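You operate a simulated robot arm through the tools that you are given. There is no shell and no other tool. Be economical: measure what you need, move in short steps, check, and stop when the job is done.

Carry out the task below with a simulated robot arm. There is one attempt and no reset: what you move stays moved.

## Task
Take the eyelet from the top of the skein bench and leave it on the black plate there.

Only the result counts: the job must be done as asked and must still hold three seconds after the hand-in. Knocking over, shifting, dropping, spilling or breaking anything else fails it.

## Robot
A 6-joint arm with a two-finger parallel gripper, fixed in place. Base frame: the origin is at the foot of the arm, x ahead of it, y to its left, z up; the work surface is at about z = 0.84. Lengths are in m, angles in degrees, forces in N, time in s.
With the tool pointing down near the work surface it reaches from about 0.26 to 0.68 m from the base axis. Its first joint turns from -66.0 to 66.0 degrees. Payload 2.9 kg.
Tool frame: the origin (TCP) lies between the finger pads and is the grasp point; the fingertips stand 0.03 m ahead of it; z points along the fingers, y is the line along which they close. The gripper opens to 0.11 m. The fingers are 0.02 m wide and 0.01 m thick; the gripper's body (0.048 by 0.112 m) begins 0.055 m behind the TCP.
Orientation is that of the tool frame in the base frame, as a unit quaternion [x, y, z, w]. With the fingers straight down and closing along the base's y, the tool's x points along the base's -x, its y along +y and its z along -z.

## Interface
- The arm moves only by the tool send_rows. Its argument "commands" is a list of rows, each a list of 3 entries, a list of its own where there are three numbers: the shift along the base's x, y, z in m, then the turn about the base's z in degrees, then the opening in per cent of the stroke, from 0 (shut) to 100 (fully open). In form: [[[x, y, z], twist, fingers], ...]. A call has 1 to 20 rows; each row is the pose to reach, as a shift and turn from the pose commanded when the call began. Each row takes 0.2 s and may step no farther than 0.05 m and 8.6 degrees from the row before; otherwise, or with a gripper value out of range, the whole call is refused. Where a pose cannot be reached the arm comes as near as it can. A force on the tool above 40 N (or 10 N above the force at the start of the call, whichever is more), or a blocked arm, ends the call early, and 0.2 s more pass. Each finger travels about 0.108 m/s and halts on what it meets, pressing with about 22 N; the grip force reading is that of the motor and also rises with nothing between the fingers. The clock runs only during rows and for 0.2 s after the last one: add rows that repeat a pose to give the fingers time. The reply holds the time, the measured pose of the TCP, the force on the tool along the base axes, the opening and the grip force, in the units named above and with some noise, and new pictures: "views" is both (left out), scene, wrist or none.
- Cameras (640 x 400 px; columns grow to the right, rows downward): "scene" is fixed at [0.0917, 0.4568, 1.3731]; the picture's right is [-0.55, -0.84, 0.00], its down [-0.56, 0.37, -0.74] and it looks along [0.62, -0.40, -0.67] (base axes); focal length 343 px, centre (320, 200). "wrist" rides on the gripper at [-0.036, 0, -0.057] in the tool frame; the picture's right is [0.00, -1.00, 0.00], its down [0.97, 0.00, -0.24] and it looks along [0.24, 0.00, 0.97] (tool axes); focal length 218 px, centre (320, 200). There is no depth. A picture from a camera that has moved, and an enlarged one, comes with that camera's place and axes in the base frame and with its lens.
- zoom(camera, box): a new picture of the part [left, top, right, bottom] of that camera's present view, enlarged. No time passes.
- sign_off(): hands the job in; it is judged then, once.

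Work in short steps. Places have to be worked out from the pictures, the camera data and where the tool is seen: move nearer, look again, correct. Check each grasp and each placing, and mend what went wrong. You have 90 turns and 170 pictures in all, those below and enlarged ones among them. Open the gripper and draw the arm clear of the work before you hand the job in, unless the task says otherwise; then end with one line.

The tools are called after "Call:" by a JSON object that holds its "method" and its "body". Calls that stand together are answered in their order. send_rows: Moves the arm, as the interface text tells. Its arguments: {"type":"object","properties":{"commands":{"type":"array","items":{"type":"array"}},"views":{"type":"string","enum":["both","scene","wrist","none"]}},"required":["commands"]} The other tools are called the same way: zoom (camera, box) takes an enlarged picture of a part of a camera's view; sign_off () hands the job in.

At the start:

```text
time_s: 0.0
tool_pos: [0.3615, 0.2819, 1.1001]
orientation: [0.0, 1.0, -0.001, 0.0]
force: [-0.4, 0.0, 0.6]
grip_width: 0.1103
grip_force: 0.0
```

scene: 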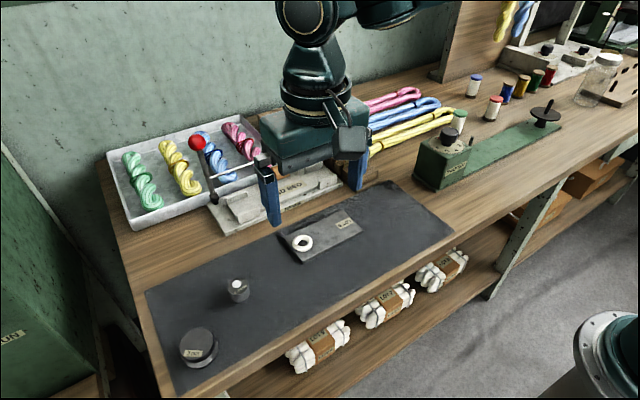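
wrist: 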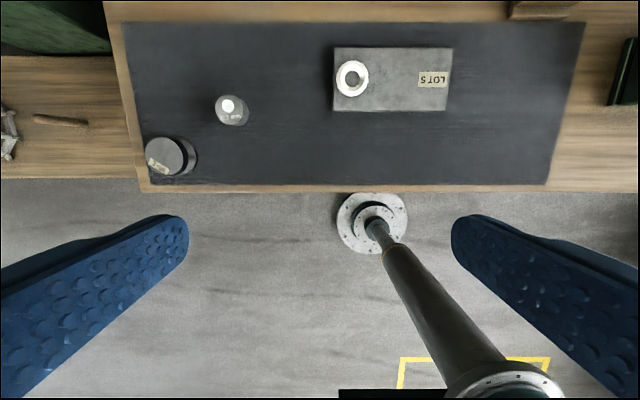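

I'll look closely at the items to identify the eyelet and the black plate.

Call:
{"method": "zoom", "body": {"camera": "scene", "box": [140, 180, 460, 380]}}

Call:
{"method": "zoom", "body": {"camera": "wrist", "box": [120, 10, 480, 200]}}

Call:
{"method": "zoom", "body": {"camera": "scene", "box": [380, 20, 640, 220]}}

Call:
{"method": "zoom", "body": {"camera": "scene", "box": [100, 90, 400, 250]}}

```text
2.00 times, centred on (300, 280) of scene
camera zoom: at [0.0917, 0.4568, 1.3731], right [-0.55, -0.84, 0.0], down [-0.56, 0.37, -0.74], along [0.62, -0.4, -0.67], focal length 687 px, centre (360, 40)
```

zoom: 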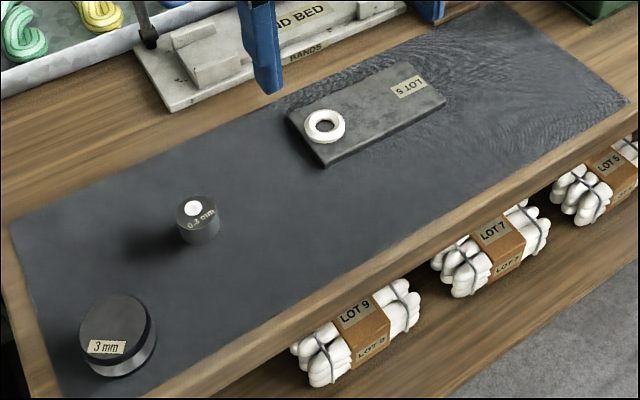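

```text
1.78 times, centred on (300, 105) of wrist
camera zoom: at [0.3991, 0.2807, 1.1577], right [0.0, -1.0, 0.0], down [-0.97, 0.0, 0.24], along [-0.24, 0.0, -0.97], focal length 388 px, centre (356, 369)
```

zoom: 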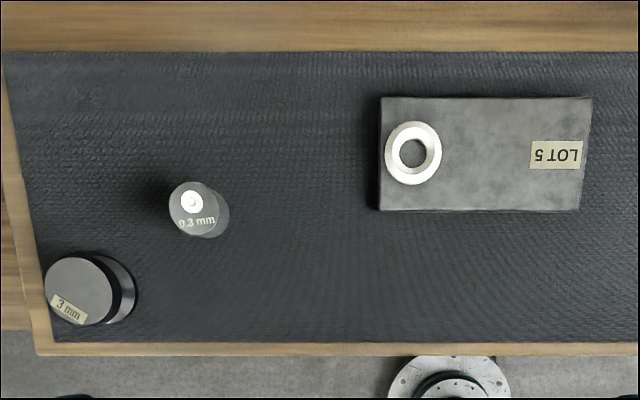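

```text
2.00 times, centred on (510, 120) of scene
camera zoom: at [0.0917, 0.4568, 1.3731], right [-0.55, -0.84, 0.0], down [-0.56, 0.37, -0.74], along [0.62, -0.4, -0.67], focal length 687 px, centre (-60, 360)
```

zoom: 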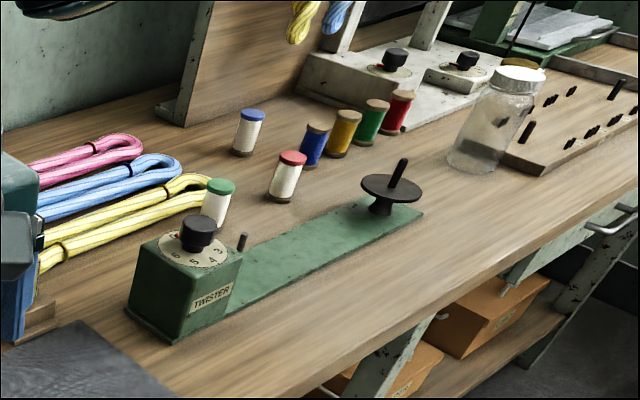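

```text
2.13 times, centred on (250, 170) of scene
camera zoom: at [0.0917, 0.4568, 1.3731], right [-0.55, -0.84, 0.0], down [-0.56, 0.37, -0.74], along [0.62, -0.4, -0.67], focal length 732 px, centre (469, 264)
```

zoom: 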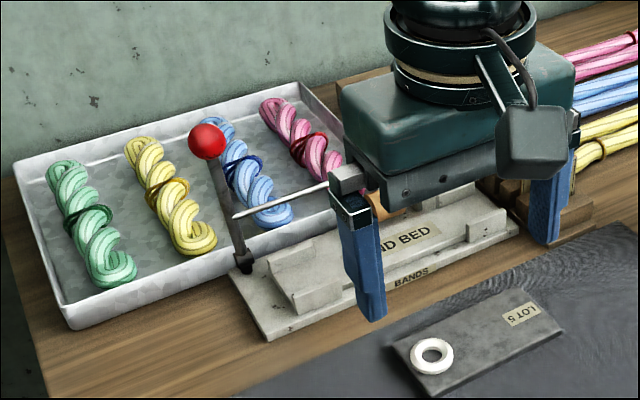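

The white ring on the LOT 5 slab may be the eyelet, but the 0.3 mm and 3 mm cylinders are unclear. I'll move for a closer look while staying high above everything.

Call:
{"method": "send_rows", "body": {"commands": [[[0.02, 0.03, -0.02], 0, 100], [[0.04, 0.06, -0.04], 0, 100], [[0.05, 0.09, -0.06], 0, 100]]}}

```text
time_s: 0.8
tool_pos: [0.4125, 0.3725, 1.039]
orientation: [0.001, 1.0, -0.001, 0.0]
force: [0.2, 0.6, -0.5]
grip_width: 0.1101
grip_force: 0.0
camera wrist: at [0.4501, 0.3729, 1.0974], right [0.0, -1.0, 0.0], down [-0.97, 0.0, 0.24], along [-0.24, 0.0, -0.97], focal length 218 px, centre (320, 200)
```

scene: 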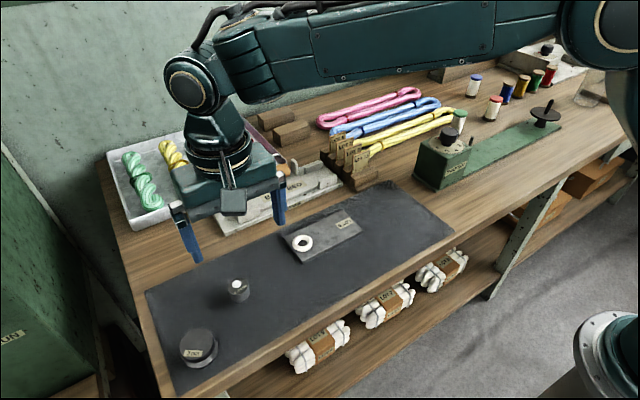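
wrist: 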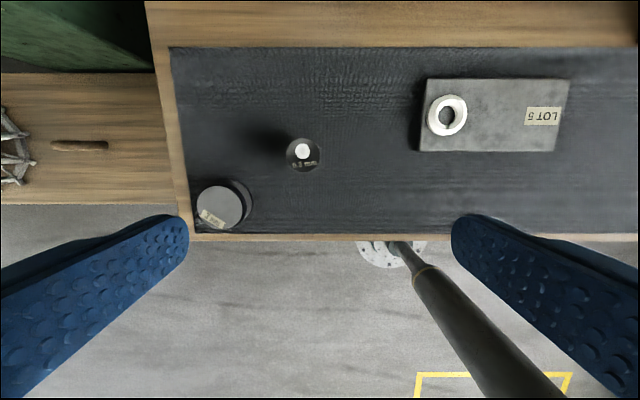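

Call:
{"method": "zoom", "body": {"camera": "wrist", "box": [180, 120, 340, 240]}}

Call:
{"method": "zoom", "body": {"camera": "wrist", "box": [410, 65, 590, 165]}}

Call:
{"method": "zoom", "body": {"camera": "scene", "box": [160, 260, 280, 380]}}

Call:
{"method": "zoom", "body": {"camera": "scene", "box": [240, 80, 480, 260]}}

```text
3.33 times, centred on (260, 180) of wrist
camera zoom: at [0.4501, 0.3729, 1.0974], right [0.0, -1.0, 0.0], down [-0.97, 0.0, 0.24], along [-0.24, 0.0, -0.97], focal length 728 px, centre (520, 267)
```

zoom: 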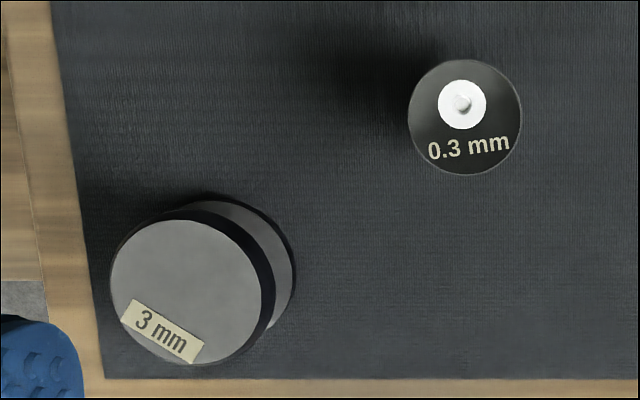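

```text
3.56 times, centred on (500, 115) of wrist
camera zoom: at [0.4501, 0.3729, 1.0974], right [0.0, -1.0, 0.0], down [-0.97, 0.0, 0.24], along [-0.24, 0.0, -0.97], focal length 776 px, centre (-320, 502)
```

zoom: 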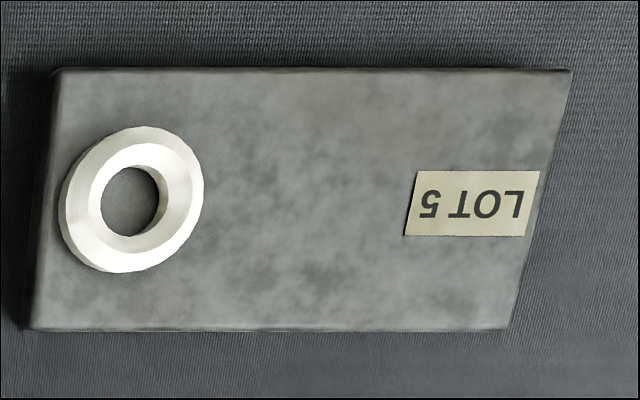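

```text
3.33 times, centred on (220, 320) of scene
camera zoom: at [0.0917, 0.4568, 1.373], right [-0.55, -0.84, 0.0], down [-0.56, 0.37, -0.74], along [0.62, -0.4, -0.67], focal length 1144 px, centre (653, -200)
```

zoom: 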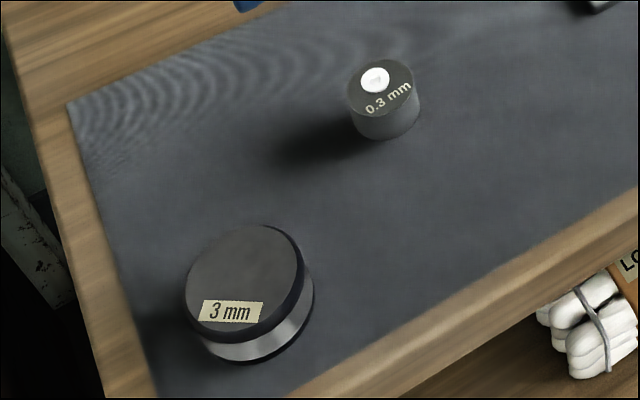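

```text
2.22 times, centred on (360, 170) of scene
camera zoom: at [0.0917, 0.4568, 1.373], right [-0.55, -0.84, 0.0], down [-0.56, 0.37, -0.74], along [0.62, -0.4, -0.67], focal length 763 px, centre (231, 267)
```

zoom: 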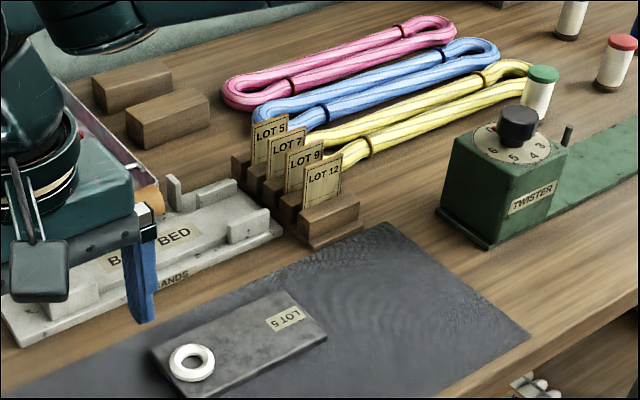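

The ring looks like a ceramic eyelet resting on the LOT 5 slab. I'll check the rest of the bench for another black plate before deciding, by sweeping the arm rightward at height.

Call:
{"method": "send_rows", "body": {"commands": [[[0, -0.04, 0.03], 0, 100], [[0, -0.08, 0.06], 0, 100], [[0, -0.13, 0.08], 0, 100], [[0, -0.18, 0.1], 0, 100], [[0, -0.23, 0.1], 0, 100], [[0, -0.28, 0.1], 0, 100], [[0, -0.33, 0.1], 0, 100], [[0, -0.38, 0.1], 0, 100], [[0, -0.43, 0.1], 0, 100], [[0, -0.48, 0.1], 0, 100], [[0, -0.53, 0.1], 0, 100], [[0, -0.58, 0.1], 0, 100]]}}

```text
refused: row 3 steps farther than a row can; nothing moved
```

The third row stepped too far, so I'll retry with smaller steps.

Call:
{"method": "send_rows", "body": {"commands": [[[0, -0.03, 0.035], 0, 100], [[0, -0.06, 0.07], 0, 100], [[0, -0.09, 0.1], 0, 100], [[0, -0.13, 0.1], 0, 100], [[0, -0.18, 0.1], 0, 100], [[0, -0.23, 0.1], 0, 100], [[0, -0.28, 0.1], 0, 100], [[0, -0.33, 0.1], 0, 100], [[0, -0.38, 0.1], 0, 100], [[0, -0.43, 0.1], 0, 100], [[0, -0.48, 0.1], 0, 100], [[0, -0.53, 0.1], 0, 100], [[0, -0.58, 0.1], 0, 100]]}}

```text
time_s: 3.6
tool_pos: [0.4111, -0.2065, 1.1375]
orientation: [0.0, 1.0, 0.0, 0.0]
force: [0.0, 0.0, 0.1]
grip_width: 0.1098
grip_force: 0.0
camera wrist: at [0.4482, -0.2071, 1.1955], right [0.0, -1.0, 0.0], down [-0.97, 0.0, 0.24], along [-0.24, 0.0, -0.97], focal length 218 px, centre (320, 200)
```

scene: 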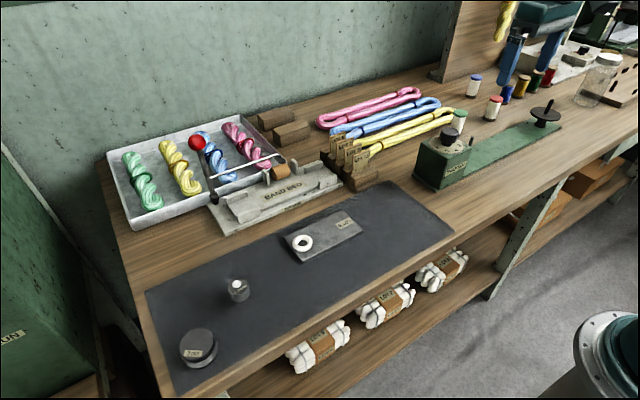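
wrist: 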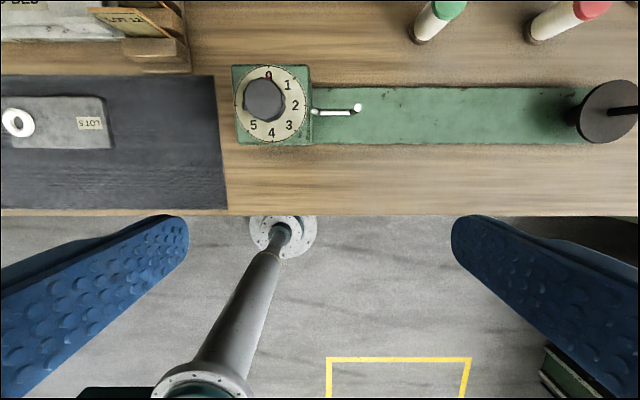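

No other reachable black plate shows up on the right (the Twister disc is out of reach and part of a machine). I'll inspect the mat items in detail with the now unobstructed scene camera.

Call:
{"method": "zoom", "body": {"camera": "scene", "box": [215, 265, 263, 310]}}

Call:
{"method": "zoom", "body": {"camera": "scene", "box": [165, 315, 229, 375]}}

Call:
{"method": "zoom", "body": {"camera": "scene", "box": [270, 200, 370, 270]}}

Call:
{"method": "zoom", "body": {"camera": "scene", "box": [500, 0, 640, 130]}}

Call:
{"method": "zoom", "body": {"camera": "scene", "box": [100, 110, 350, 240]}}

```text
8.89 times, centred on (239, 288) of scene
camera zoom: at [0.0917, 0.4568, 1.3731], right [-0.55, -0.84, 0.0], down [-0.56, 0.37, -0.74], along [0.62, -0.4, -0.67], focal length 3052 px, centre (1040, -578)
```

zoom: 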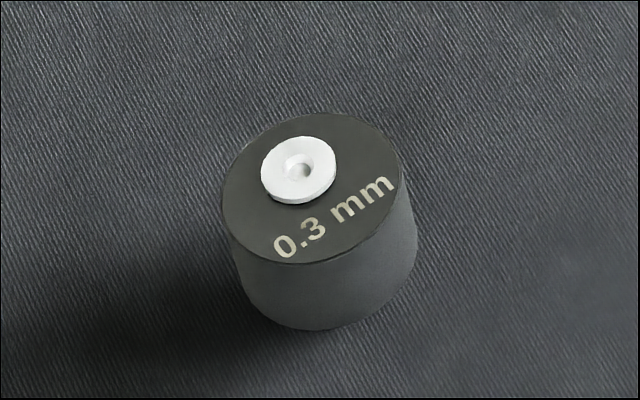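

```text
6.67 times, centred on (197, 345) of scene
camera zoom: at [0.0917, 0.4568, 1.3731], right [-0.55, -0.84, 0.0], down [-0.56, 0.37, -0.74], along [0.62, -0.4, -0.67], focal length 2289 px, centre (1140, -767)
```

zoom: 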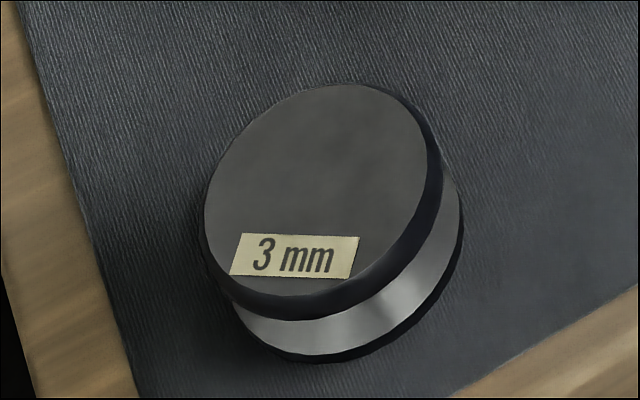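

```text
5.71 times, centred on (320, 235) of scene
camera zoom: at [0.0917, 0.4568, 1.3731], right [-0.55, -0.84, 0.0], down [-0.56, 0.37, -0.74], along [0.62, -0.4, -0.67], focal length 1962 px, centre (320, 0)
```

zoom: 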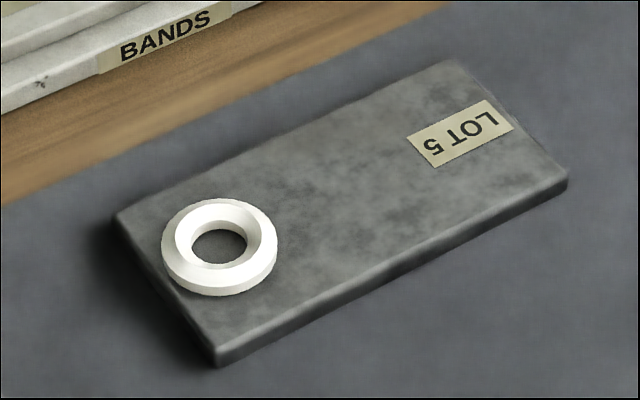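

```text
3.08 times, centred on (570, 65) of scene
camera zoom: at [0.0917, 0.4568, 1.3731], right [-0.55, -0.84, 0.0], down [-0.56, 0.37, -0.74], along [0.62, -0.4, -0.67], focal length 1056 px, centre (-449, 615)
```

zoom: 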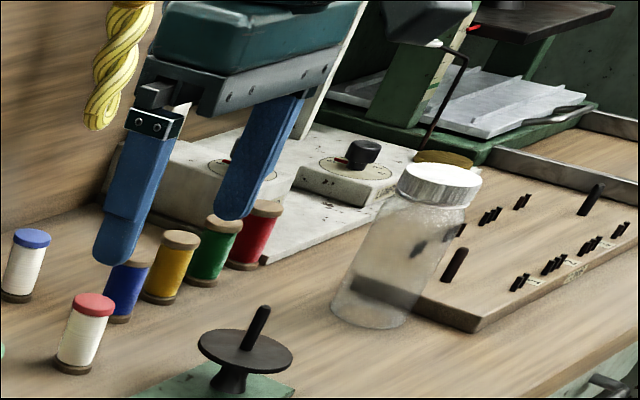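

```text
2.56 times, centred on (225, 175) of scene
camera zoom: at [0.0917, 0.4568, 1.3731], right [-0.55, -0.84, 0.0], down [-0.56, 0.37, -0.74], along [0.62, -0.4, -0.67], focal length 879 px, centre (563, 264)
```

zoom: 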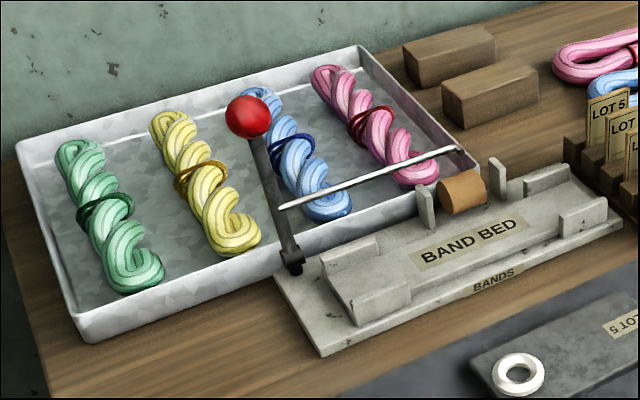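

Three candidates lie on the mat; I need a closer look at the ring, slab and the mat's edge. I'll move over the slab and lower down somewhat.

Call:
{"method": "send_rows", "body": {"commands": [[[0, 0.05, 0], 0, 100], [[0, 0.1, 0], 0, 100], [[0, 0.15, 0], 0, 100], [[0, 0.2, 0], 0, 100], [[0, 0.25, 0], 0, 100], [[0, 0.3, 0], 0, 100], [[0, 0.35, 0], 0, 100], [[0, 0.39, 0], 0, 100], [[0, 0.42, -0.03], 0, 100], [[0, 0.43, -0.075], 0, 100], [[0, 0.43, -0.12], 0, 100], [[0, 0.43, -0.16], 0, 100]], "views": "wrist"}}

```text
time_s: 6.2
tool_pos: [0.4106, 0.223, 0.9811]
orientation: [0.0, 1.0, 0.001, 0.0]
force: [1.0, 0.1, 0.2]
grip_width: 0.1099
grip_force: 0.0
camera wrist: at [0.448, 0.2224, 1.0383], right [0.0, -1.0, 0.0], down [-0.97, 0.0, 0.24], along [-0.24, 0.0, -0.97], focal length 218 px, centre (320, 200)
```

wrist: 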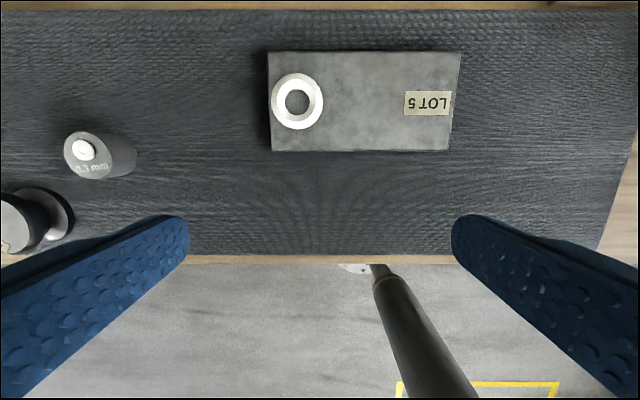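

Closer view; I'll enlarge the ring, the cylinder and the puck.

Call:
{"method": "zoom", "body": {"camera": "wrist", "box": [255, 40, 355, 165]}}

Call:
{"method": "zoom", "body": {"camera": "wrist", "box": [0, 115, 150, 260]}}

```text
3.20 times, centred on (305, 102) of wrist
camera zoom: at [0.448, 0.2224, 1.0383], right [0.0, -1.0, 0.0], down [-0.97, 0.0, 0.24], along [-0.24, 0.0, -0.97], focal length 698 px, centre (368, 512)
```

zoom: 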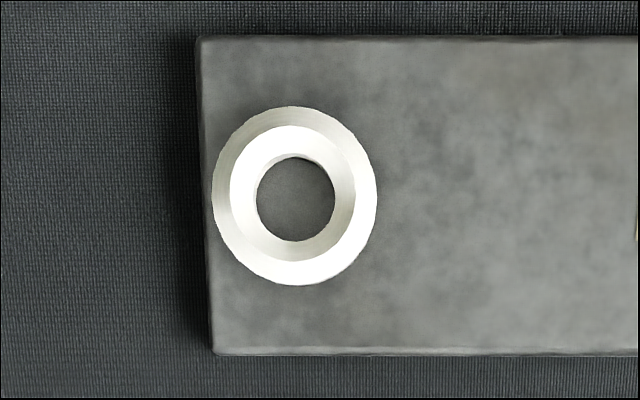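

```text
2.76 times, centred on (75, 188) of wrist
camera zoom: at [0.448, 0.2224, 1.0383], right [0.0, -1.0, 0.0], down [-0.97, 0.0, 0.24], along [-0.24, 0.0, -0.97], focal length 602 px, centre (996, 234)
```

zoom: 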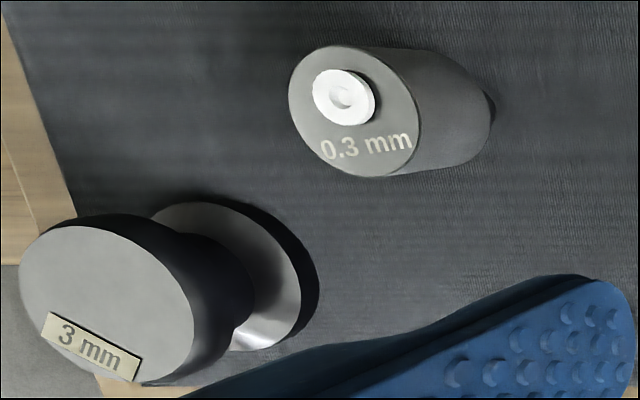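

I'll check whether a thin black plate is camouflaged on the dark mat, enlarging the empty portions.

Call:
{"method": "zoom", "body": {"camera": "wrist", "box": [420, 0, 640, 260]}}

Call:
{"method": "zoom", "body": {"camera": "wrist", "box": [0, 0, 280, 130]}}

Call:
{"method": "zoom", "body": {"camera": "scene", "box": [300, 170, 470, 290]}}

Call:
{"method": "zoom", "body": {"camera": "scene", "box": [0, 200, 180, 400]}}

```text
1.54 times, centred on (530, 130) of wrist
camera zoom: at [0.448, 0.2224, 1.0383], right [0.0, -1.0, 0.0], down [-0.97, 0.0, 0.24], along [-0.24, 0.0, -0.97], focal length 336 px, centre (-3, 308)
```

zoom: 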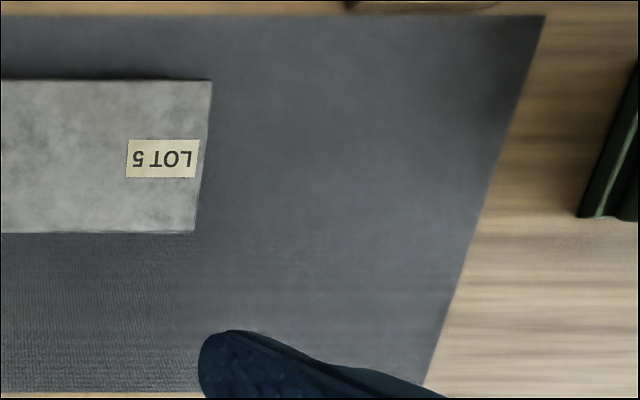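

```text
2.29 times, centred on (140, 65) of wrist
camera zoom: at [0.448, 0.2224, 1.0383], right [0.0, -1.0, 0.0], down [-0.97, 0.0, 0.24], along [-0.24, 0.0, -0.97], focal length 499 px, centre (731, 509)
```

zoom: 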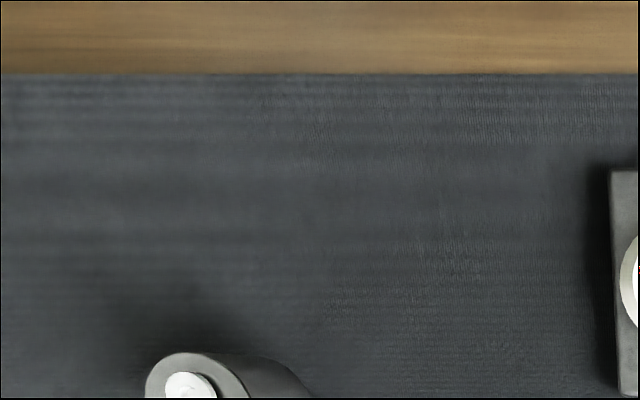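

```text
3.33 times, centred on (385, 230) of scene
camera zoom: at [0.0917, 0.4568, 1.3731], right [-0.55, -0.84, 0.0], down [-0.56, 0.37, -0.74], along [0.62, -0.4, -0.67], focal length 1144 px, centre (103, 100)
```

zoom: 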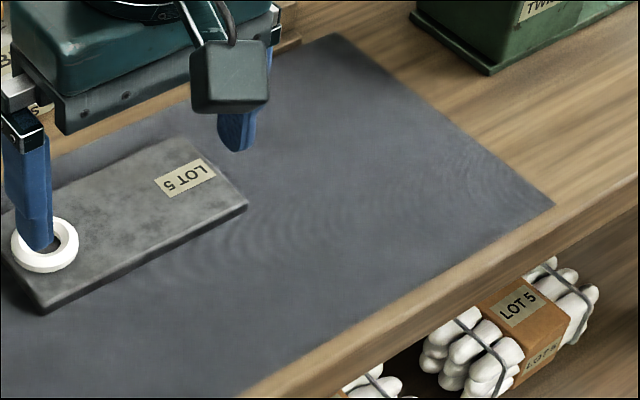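

```text
2.00 times, centred on (90, 300) of scene
camera zoom: at [0.0917, 0.4568, 1.3731], right [-0.55, -0.84, 0.0], down [-0.56, 0.37, -0.74], along [0.62, -0.4, -0.67], focal length 687 px, centre (780, 0)
```

zoom: 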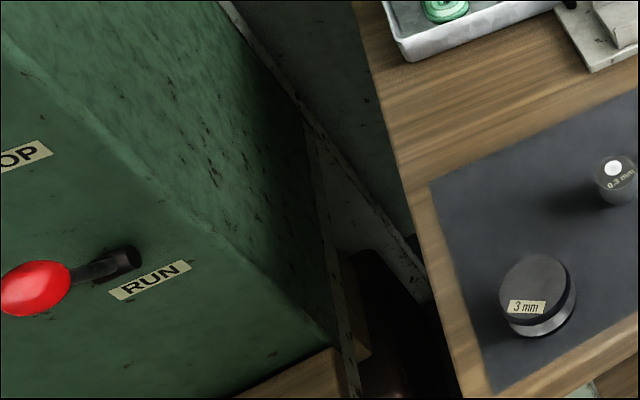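

The mat is clearly a woven mat rather than a plate, so I want the puck and cylinder's shape from a slanted view. I'll shift slightly to get both in clear view.

Call:
{"method": "send_rows", "body": {"commands": [[[-0.04, 0.03, 0], 0, 100], [[-0.08, 0.04, 0], 0, 100]], "views": "wrist"}}

Call:
{"method": "zoom", "body": {"camera": "wrist", "box": [0, 0, 200, 150]}}

```text
time_s: 6.8
tool_pos: [0.3326, 0.2621, 0.9828]
orientation: [0.0, 1.0, 0.001, 0.0]
force: [0.0, 0.4, -0.2]
grip_width: 0.1099
grip_force: 0.1
camera wrist: at [0.3686, 0.2619, 1.0401], right [0.0, -1.0, 0.0], down [-0.97, 0.0, 0.24], along [-0.24, 0.0, -0.97], focal length 218 px, centre (320, 200)
```

wrist: 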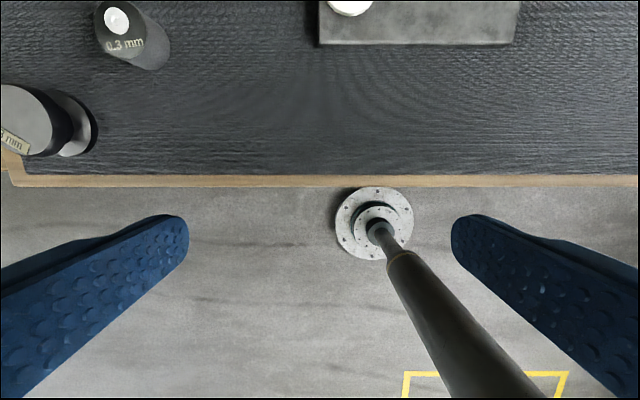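

```text
2.67 times, centred on (100, 75) of wrist
camera zoom: at [0.3686, 0.2619, 1.0401], right [0.0, -1.0, 0.0], down [-0.97, 0.0, 0.24], along [-0.24, 0.0, -0.97], focal length 582 px, centre (907, 533)
```

zoom: 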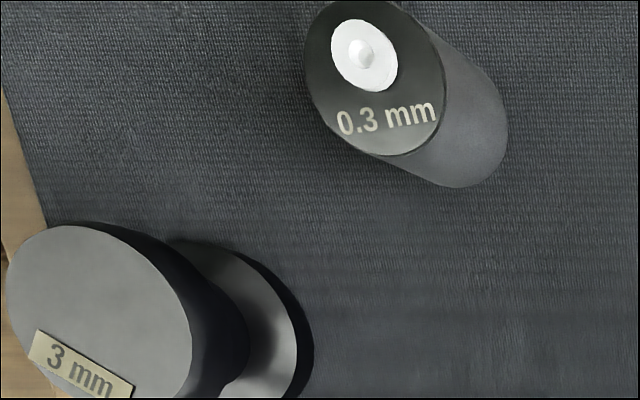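

I'll get a proper slanted view of the puck and then the cylinder from the far side, staying well above everything.

Call:
{"method": "send_rows", "body": {"commands": [[[0.02, 0.04, 0.02], 0, 100], [[0.05, 0.08, 0.02], 0, 100], [[0.08, 0.12, 0.02], 0, 100], [[0.11, 0.16, 0.02], 0, 100], [[0.14, 0.2, 0.01], 0, 100], [[0.15, 0.205, -0.03], 0, 100]], "views": "wrist"}}

Call:
{"method": "zoom", "body": {"camera": "wrist", "box": [180, 130, 460, 400]}}

```text
refused: row 5 steps farther than a row can; nothing moved
```

```text
1.48 times, centred on (320, 265) of wrist
camera zoom: at [0.3686, 0.2619, 1.0401], right [0.0, -1.0, 0.0], down [-0.97, 0.0, 0.24], along [-0.24, 0.0, -0.97], focal length 323 px, centre (320, 104)
```

zoom: 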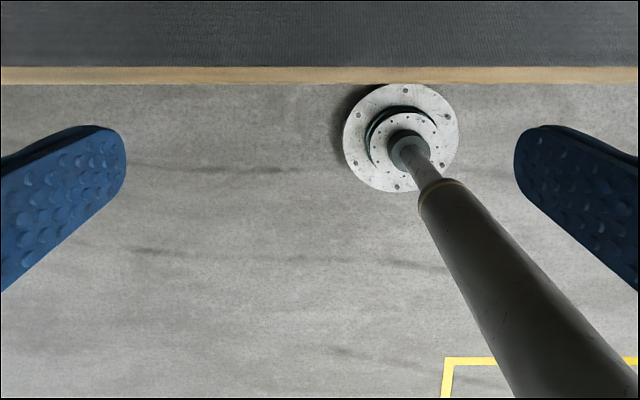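

One step was marginally too long; repeating with smaller steps.

Call:
{"method": "send_rows", "body": {"commands": [[[0.02, 0.035, 0.02], 0, 100], [[0.045, 0.07, 0.02], 0, 100], [[0.07, 0.105, 0.02], 0, 100], [[0.095, 0.14, 0.02], 0, 100], [[0.12, 0.175, 0.02], 0, 100], [[0.14, 0.205, 0.0], 0, 100], [[0.145, 0.205, -0.035], 0, 100]], "views": "wrist"}}

```text
time_s: 8.4
tool_pos: [0.4763, 0.4676, 0.9469]
orientation: [0.0, 1.0, 0.001, 0.0]
force: [0.8, 0.5, 0.5]
grip_width: 0.1099
grip_force: 0.0
camera wrist: at [0.5132, 0.4666, 1.0031], right [0.0, -1.0, 0.0], down [-0.97, 0.0, 0.24], along [-0.24, 0.0, -0.97], focal length 218 px, centre (320, 200)
```

wrist: 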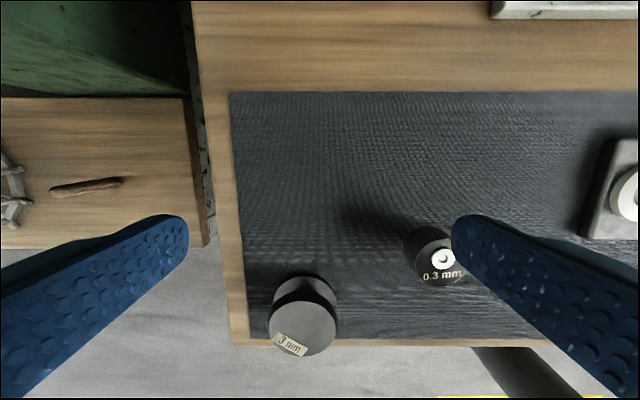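

Call:
{"method": "zoom", "body": {"camera": "wrist", "box": [240, 260, 370, 365]}}

Call:
{"method": "zoom", "body": {"camera": "wrist", "box": [380, 205, 480, 300]}}

Call:
{"method": "zoom", "body": {"camera": "wrist", "box": [540, 120, 640, 260]}}

```text
3.81 times, centred on (305, 312) of wrist
camera zoom: at [0.5132, 0.4666, 1.0031], right [0.0, -1.0, 0.0], down [-0.97, 0.0, 0.24], along [-0.24, 0.0, -0.97], focal length 832 px, centre (377, -229)
```

zoom: 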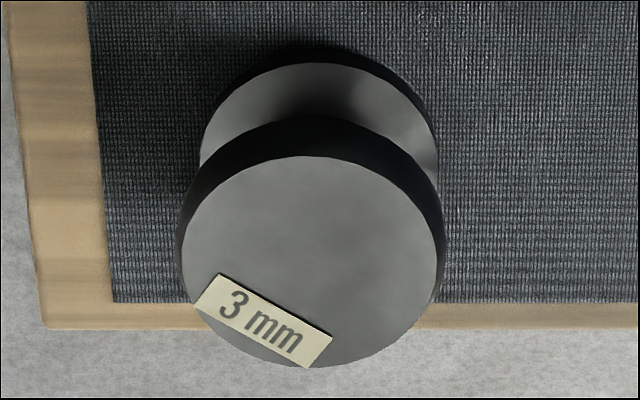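

```text
4.21 times, centred on (430, 252) of wrist
camera zoom: at [0.5132, 0.4666, 1.0031], right [0.0, -1.0, 0.0], down [-0.97, 0.0, 0.24], along [-0.24, 0.0, -0.97], focal length 919 px, centre (-143, -21)
```

zoom: 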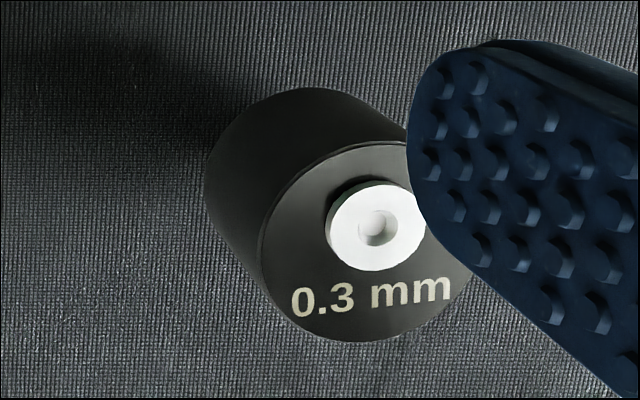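

```text
2.86 times, centred on (590, 190) of wrist
camera zoom: at [0.5132, 0.4666, 1.0031], right [0.0, -1.0, 0.0], down [-0.97, 0.0, 0.24], along [-0.24, 0.0, -0.97], focal length 624 px, centre (-451, 229)
```

zoom: 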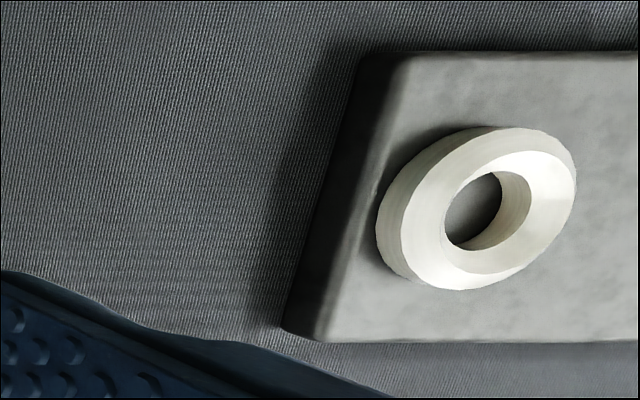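

Weighing it up: the 0.3 mm canister and the 3 mm knobbed item look like thread supplies. The white flared ring is the eyelet, resting on the grey LOT 5 slab at about (0.481, 0.243) with its top near z 0.864; the black sheet is the other plate-like surface. I'll move above the ring, staying at safe height.

Call:
{"method": "send_rows", "body": {"commands": [[[0, -0.045, 0.01], 0, 80], [[0, -0.09, 0.01], 0, 65], [[0.003, -0.135, 0.01], 0, 65], [[0.005, -0.18, 0.01], 0, 65], [[0.005, -0.222, 0.01], 0, 65], [[0.005, -0.2246, 0.0], 0, 65], [[0.005, -0.2246, 0.0], 0, 65]]}}

Call:
{"method": "zoom", "body": {"camera": "scene", "box": [140, 275, 240, 400]}}

Call:
{"method": "zoom", "body": {"camera": "scene", "box": [220, 170, 380, 270]}}

```text
time_s: 10.0
tool_pos: [0.4803, 0.2417, 0.9434]
orientation: [-0.001, 1.0, 0.001, 0.0]
force: [0.9, -0.6, 0.4]
grip_width: 0.0716
grip_force: 0.1
camera wrist: at [0.5177, 0.2414, 1.0015], right [0.0, -1.0, 0.0], down [-0.97, 0.0, 0.24], along [-0.24, 0.0, -0.97], focal length 218 px, centre (320, 200)
```

scene: 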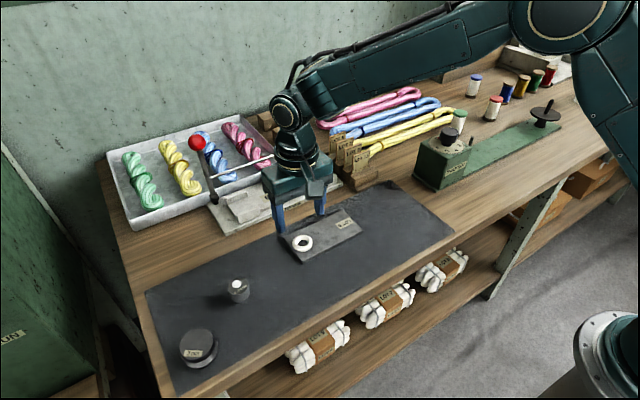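
wrist: 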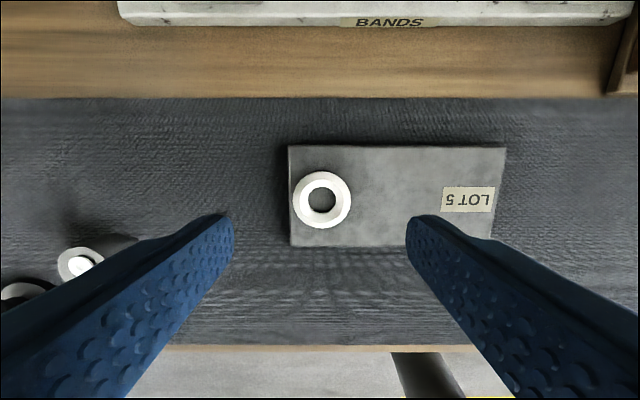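

```text
3.20 times, centred on (190, 338) of scene
camera zoom: at [0.0917, 0.4568, 1.3731], right [-0.55, -0.84, 0.0], down [-0.56, 0.37, -0.74], along [0.62, -0.4, -0.67], focal length 1099 px, centre (736, -240)
```

zoom: 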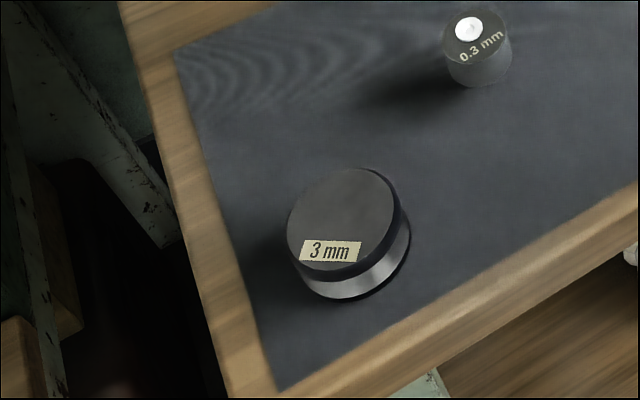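

```text
4.00 times, centred on (300, 220) of scene
camera zoom: at [0.0917, 0.4568, 1.3731], right [-0.55, -0.84, 0.0], down [-0.56, 0.37, -0.74], along [0.62, -0.4, -0.67], focal length 1373 px, centre (400, 120)
```

zoom: 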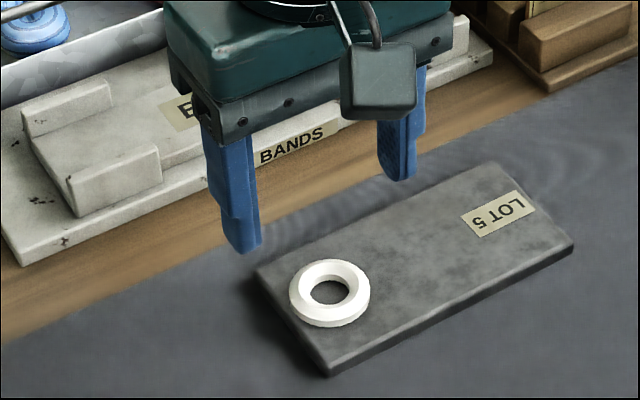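

Before committing, the destination needs a firmer answer: the "3 mm" piece has a black round top on a steel base, so I'll view it from lower down to see whether it is a plate on a stand or a knob/spool.

Call:
{"method": "send_rows", "body": {"commands": [[[0, 0.045, 0.01], 0, 65], [[0, 0.09, 0.01], 0, 65], [[-0.01, 0.135, 0.01], 0, 65], [[-0.015, 0.18, 0.01], 0, 65], [[-0.018, 0.225, 0.0], 0, 65], [[-0.018, 0.225, -0.025], 0, 65], [[-0.018, 0.225, -0.04], 0, 65]], "views": "wrist"}}

```text
time_s: 11.6
tool_pos: [0.4631, 0.4668, 0.9057]
orientation: [0.0, 1.0, 0.0, 0.0]
force: [1.1, -0.4, -0.5]
grip_width: 0.0713
grip_force: 0.0
camera wrist: at [0.5002, 0.4666, 0.9628], right [0.0, -1.0, 0.0], down [-0.97, 0.0, 0.24], along [-0.24, 0.0, -0.97], focal length 218 px, centre (320, 200)
```

wrist: 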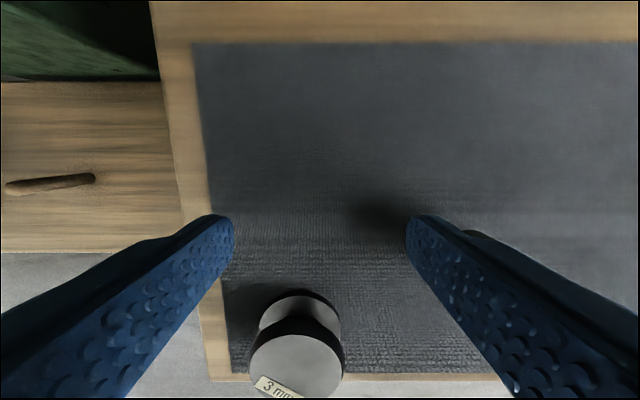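

Call:
{"method": "zoom", "body": {"camera": "wrist", "box": [230, 280, 360, 400]}}

```text
3.33 times, centred on (295, 340) of wrist
camera zoom: at [0.5002, 0.4666, 0.9628], right [0.0, -1.0, 0.0], down [-0.97, 0.0, 0.24], along [-0.24, 0.0, -0.97], focal length 728 px, centre (403, -267)
```

zoom: 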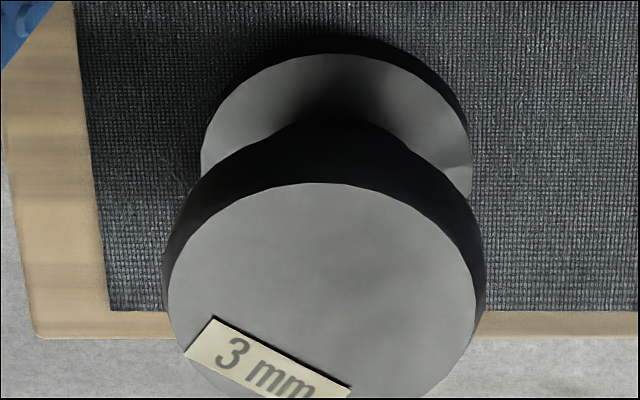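

It's a grooved pulley (3 mm cord), not a plate. The ring is centred exactly across the slab, so I'll check gently whether it is a loose part. I'll go back over it at (0.483, 0.240), then descend partway.

Call:
{"method": "send_rows", "body": {"commands": [[[0, 0, 0.035], 0, 65], [[0.0, -0.045, 0.04], 0, 65], [[0.005, -0.09, 0.04], 0, 65], [[0.01, -0.135, 0.04], 0, 65], [[0.015, -0.18, 0.04], 0, 65], [[0.02, -0.225, 0.04], 0, 65], [[0.02, -0.227, 0.02], 0, 65], [[0.02, -0.227, 0.0], 0, 65], [[0.02, -0.227, -0.013], 0, 65], [[0.02, -0.227, -0.013], 0, 65]]}}

Call:
{"method": "zoom", "body": {"camera": "scene", "box": [260, 190, 370, 270]}}

```text
time_s: 13.8
tool_pos: [0.4834, 0.2397, 0.8909]
orientation: [-0.001, 1.0, -0.001, 0.0]
force: [-0.5, 0.2, 0.0]
grip_width: 0.0712
grip_force: 0.1
camera wrist: at [0.5214, 0.2396, 0.9485], right [0.0, -1.0, 0.0], down [-0.97, 0.0, 0.24], along [-0.24, 0.0, -0.97], focal length 218 px, centre (320, 200)
```

scene: 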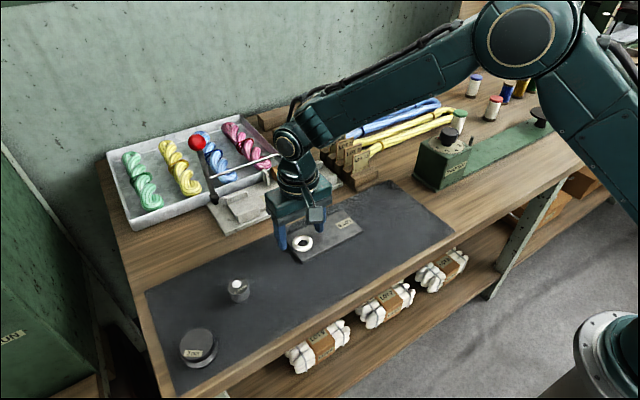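
wrist: 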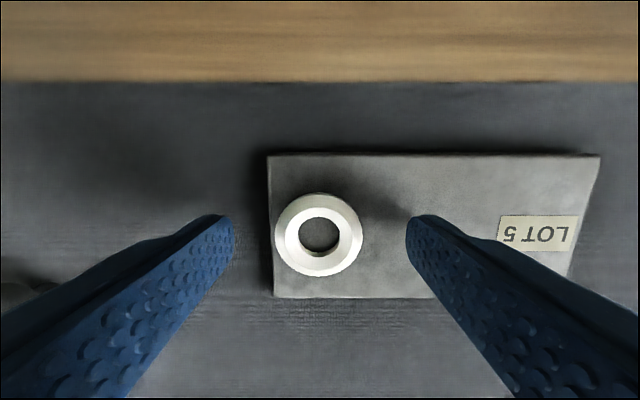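

```text
5.00 times, centred on (315, 230) of scene
camera zoom: at [0.0917, 0.4568, 1.3731], right [-0.55, -0.84, 0.0], down [-0.56, 0.37, -0.74], along [0.62, -0.4, -0.67], focal length 1717 px, centre (345, 50)
```

zoom: 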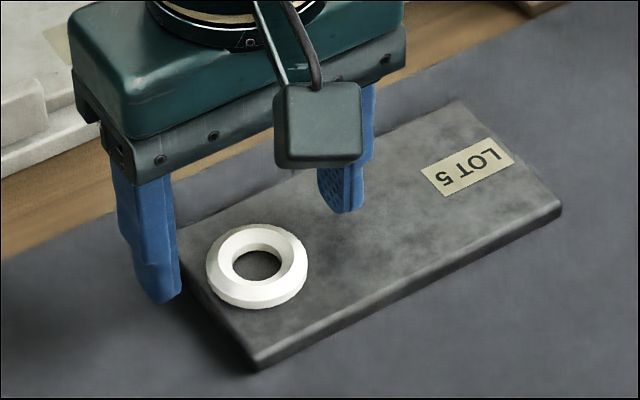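

Fingers straddle the ring centrally. Lower 8 mm with watchful force and close to just wider than the ring.

Call:
{"method": "send_rows", "body": {"commands": [[[0.001, 0, -0.004], 0, 60], [[0.001, 0, -0.008], 0, 52], [[0.001, 0, -0.008], 0, 45], [[0.001, 0, -0.008], 0, 45]]}}

Call:
{"method": "zoom", "body": {"camera": "scene", "box": [270, 210, 340, 270]}}

```text
time_s: 14.8
tool_pos: [0.4856, 0.2404, 0.8828]
orientation: [0.0, 1.0, 0.0, -0.001]
force: [0.6, 0.9, 0.2]
grip_width: 0.0496
grip_force: 0.1
camera wrist: at [0.5224, 0.2397, 0.9402], right [0.0, -1.0, 0.0], down [-0.97, 0.0, 0.24], along [-0.24, 0.0, -0.97], focal length 218 px, centre (320, 200)
```

scene: 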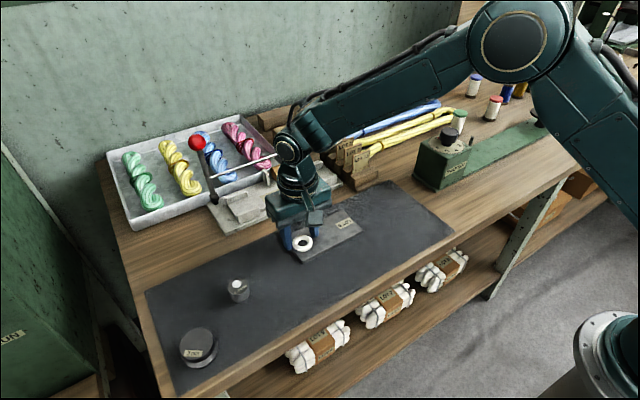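
wrist: 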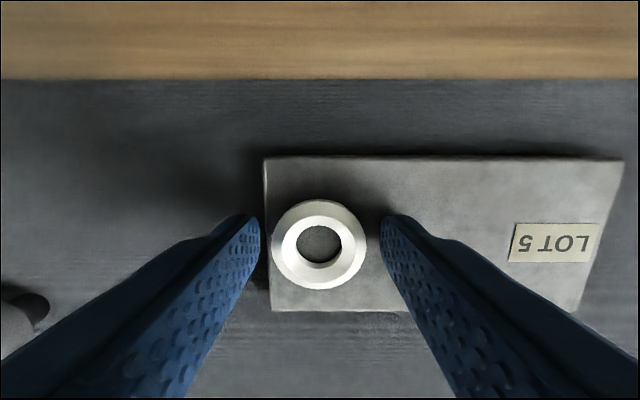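

```text
6.67 times, centred on (305, 240) of scene
camera zoom: at [0.0917, 0.4568, 1.3731], right [-0.55, -0.84, 0.0], down [-0.56, 0.37, -0.74], along [0.62, -0.4, -0.67], focal length 2289 px, centre (420, -67)
```

zoom: 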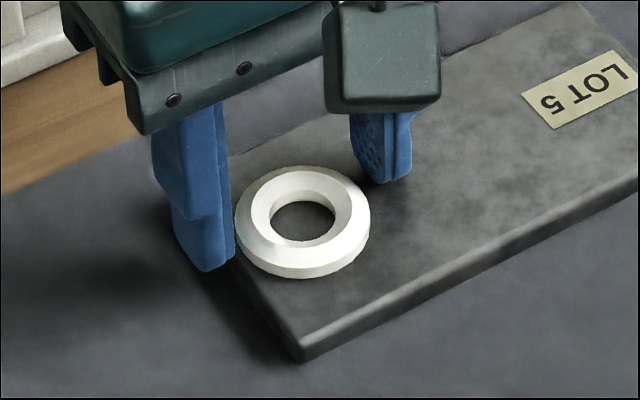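

Centred. Closing on the ring.

Call:
{"method": "send_rows", "body": {"commands": [[[0, 0.0005, 0], 0, 41], [[0, 0.0005, 0], 0, 37], [[0, 0.0005, 0], 0, 33], [[0, 0.0005, 0], 0, 30], [[0, 0.0005, 0], 0, 30]]}}

```text
time_s: 16.0
tool_pos: [0.4853, 0.2397, 0.8831]
orientation: [0.001, 1.0, 0.0, 0.0]
force: [-0.8, 0.4, 0.7]
grip_width: 0.033
grip_force: 0.0
camera wrist: at [0.5225, 0.2402, 0.9404], right [0.0, -1.0, 0.0], down [-0.97, 0.0, 0.24], along [-0.24, 0.0, -0.97], focal length 218 px, centre (320, 200)
```

scene: 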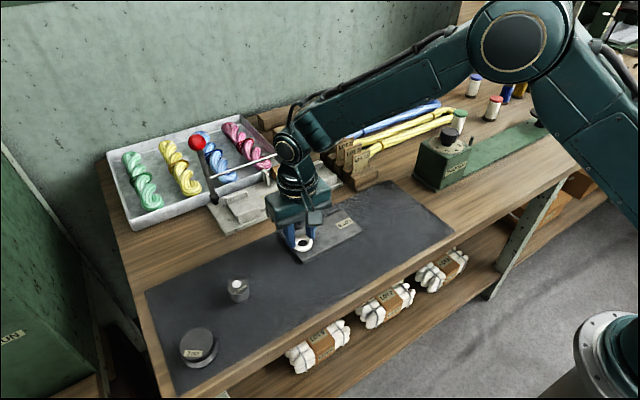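
wrist: 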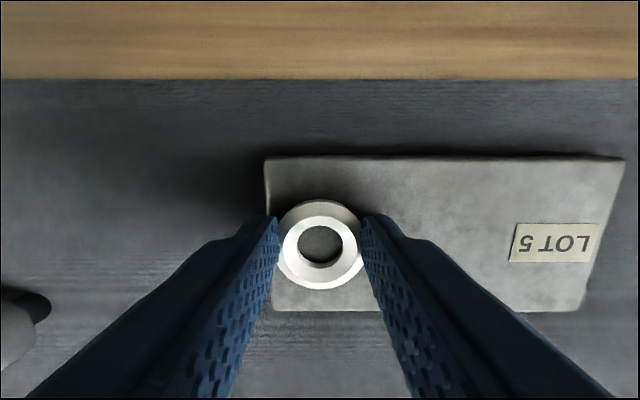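

The fingers read 33 mm without force; I'll zoom to see whether they touch the ring.

Call:
{"method": "zoom", "body": {"camera": "wrist", "box": [250, 185, 390, 305]}}

Call:
{"method": "zoom", "body": {"camera": "scene", "box": [275, 215, 335, 265]}}

```text
3.33 times, centred on (320, 245) of wrist
camera zoom: at [0.5225, 0.2402, 0.9404], right [0.0, -1.0, 0.0], down [-0.97, 0.0, 0.24], along [-0.24, 0.0, -0.97], focal length 728 px, centre (320, 50)
```

zoom: 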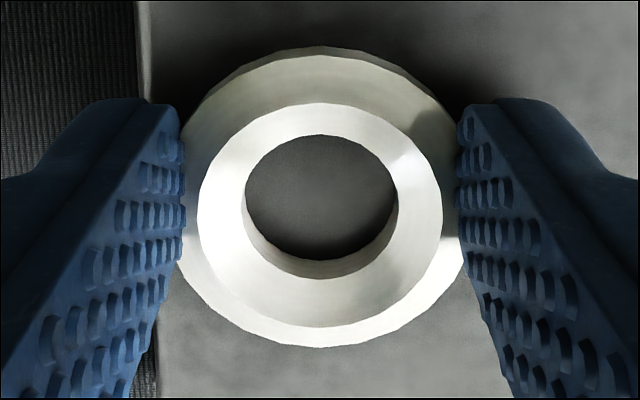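

```text
8.00 times, centred on (305, 240) of scene
camera zoom: at [0.0917, 0.4568, 1.3731], right [-0.55, -0.84, 0.0], down [-0.56, 0.37, -0.74], along [0.62, -0.4, -0.67], focal length 2747 px, centre (440, -120)
```

zoom: 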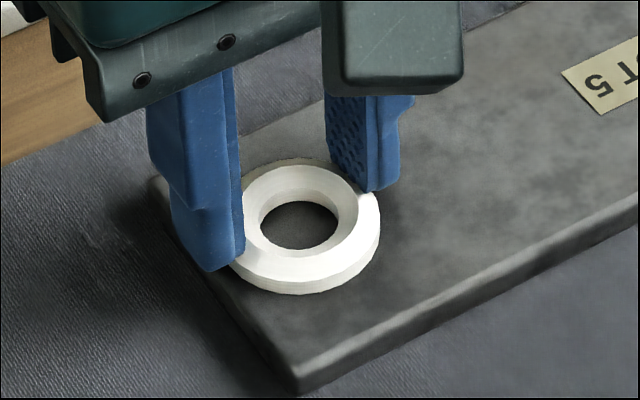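

The ring is about 33 mm wide and nearly touched. Close a little more to grip it.

Call:
{"method": "send_rows", "body": {"commands": [[[-0.001, 0, 0], 0, 27], [[-0.001, 0, 0], 0, 24], [[-0.001, 0, 0], 0, 20], [[-0.001, 0, 0], 0, 20]]}}

```text
time_s: 17.0
tool_pos: [0.484, 0.2419, 0.8835]
orientation: [0.0, 1.0, 0.0, -0.001]
force: [-0.3, 0.2, 0.3]
grip_width: 0.022
grip_force: 0.0
camera wrist: at [0.5214, 0.2402, 0.941], right [0.0, -1.0, 0.0], down [-0.97, 0.0, 0.24], along [-0.24, 0.0, -0.97], focal length 218 px, centre (320, 200)
```

scene: 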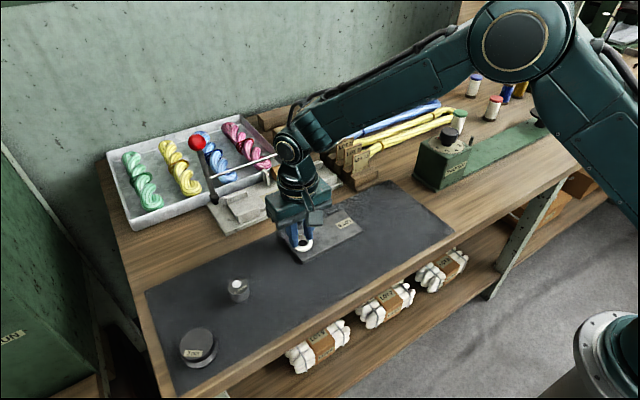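
wrist: 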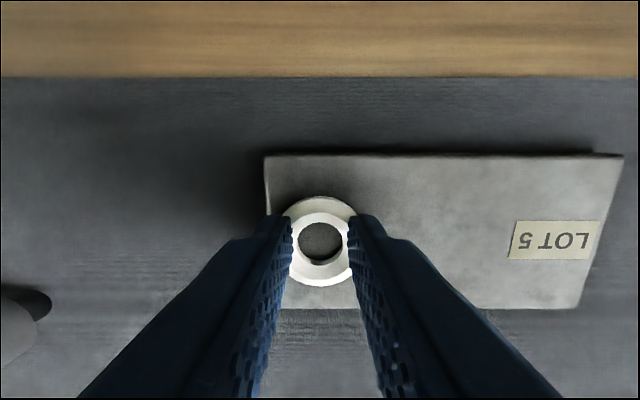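

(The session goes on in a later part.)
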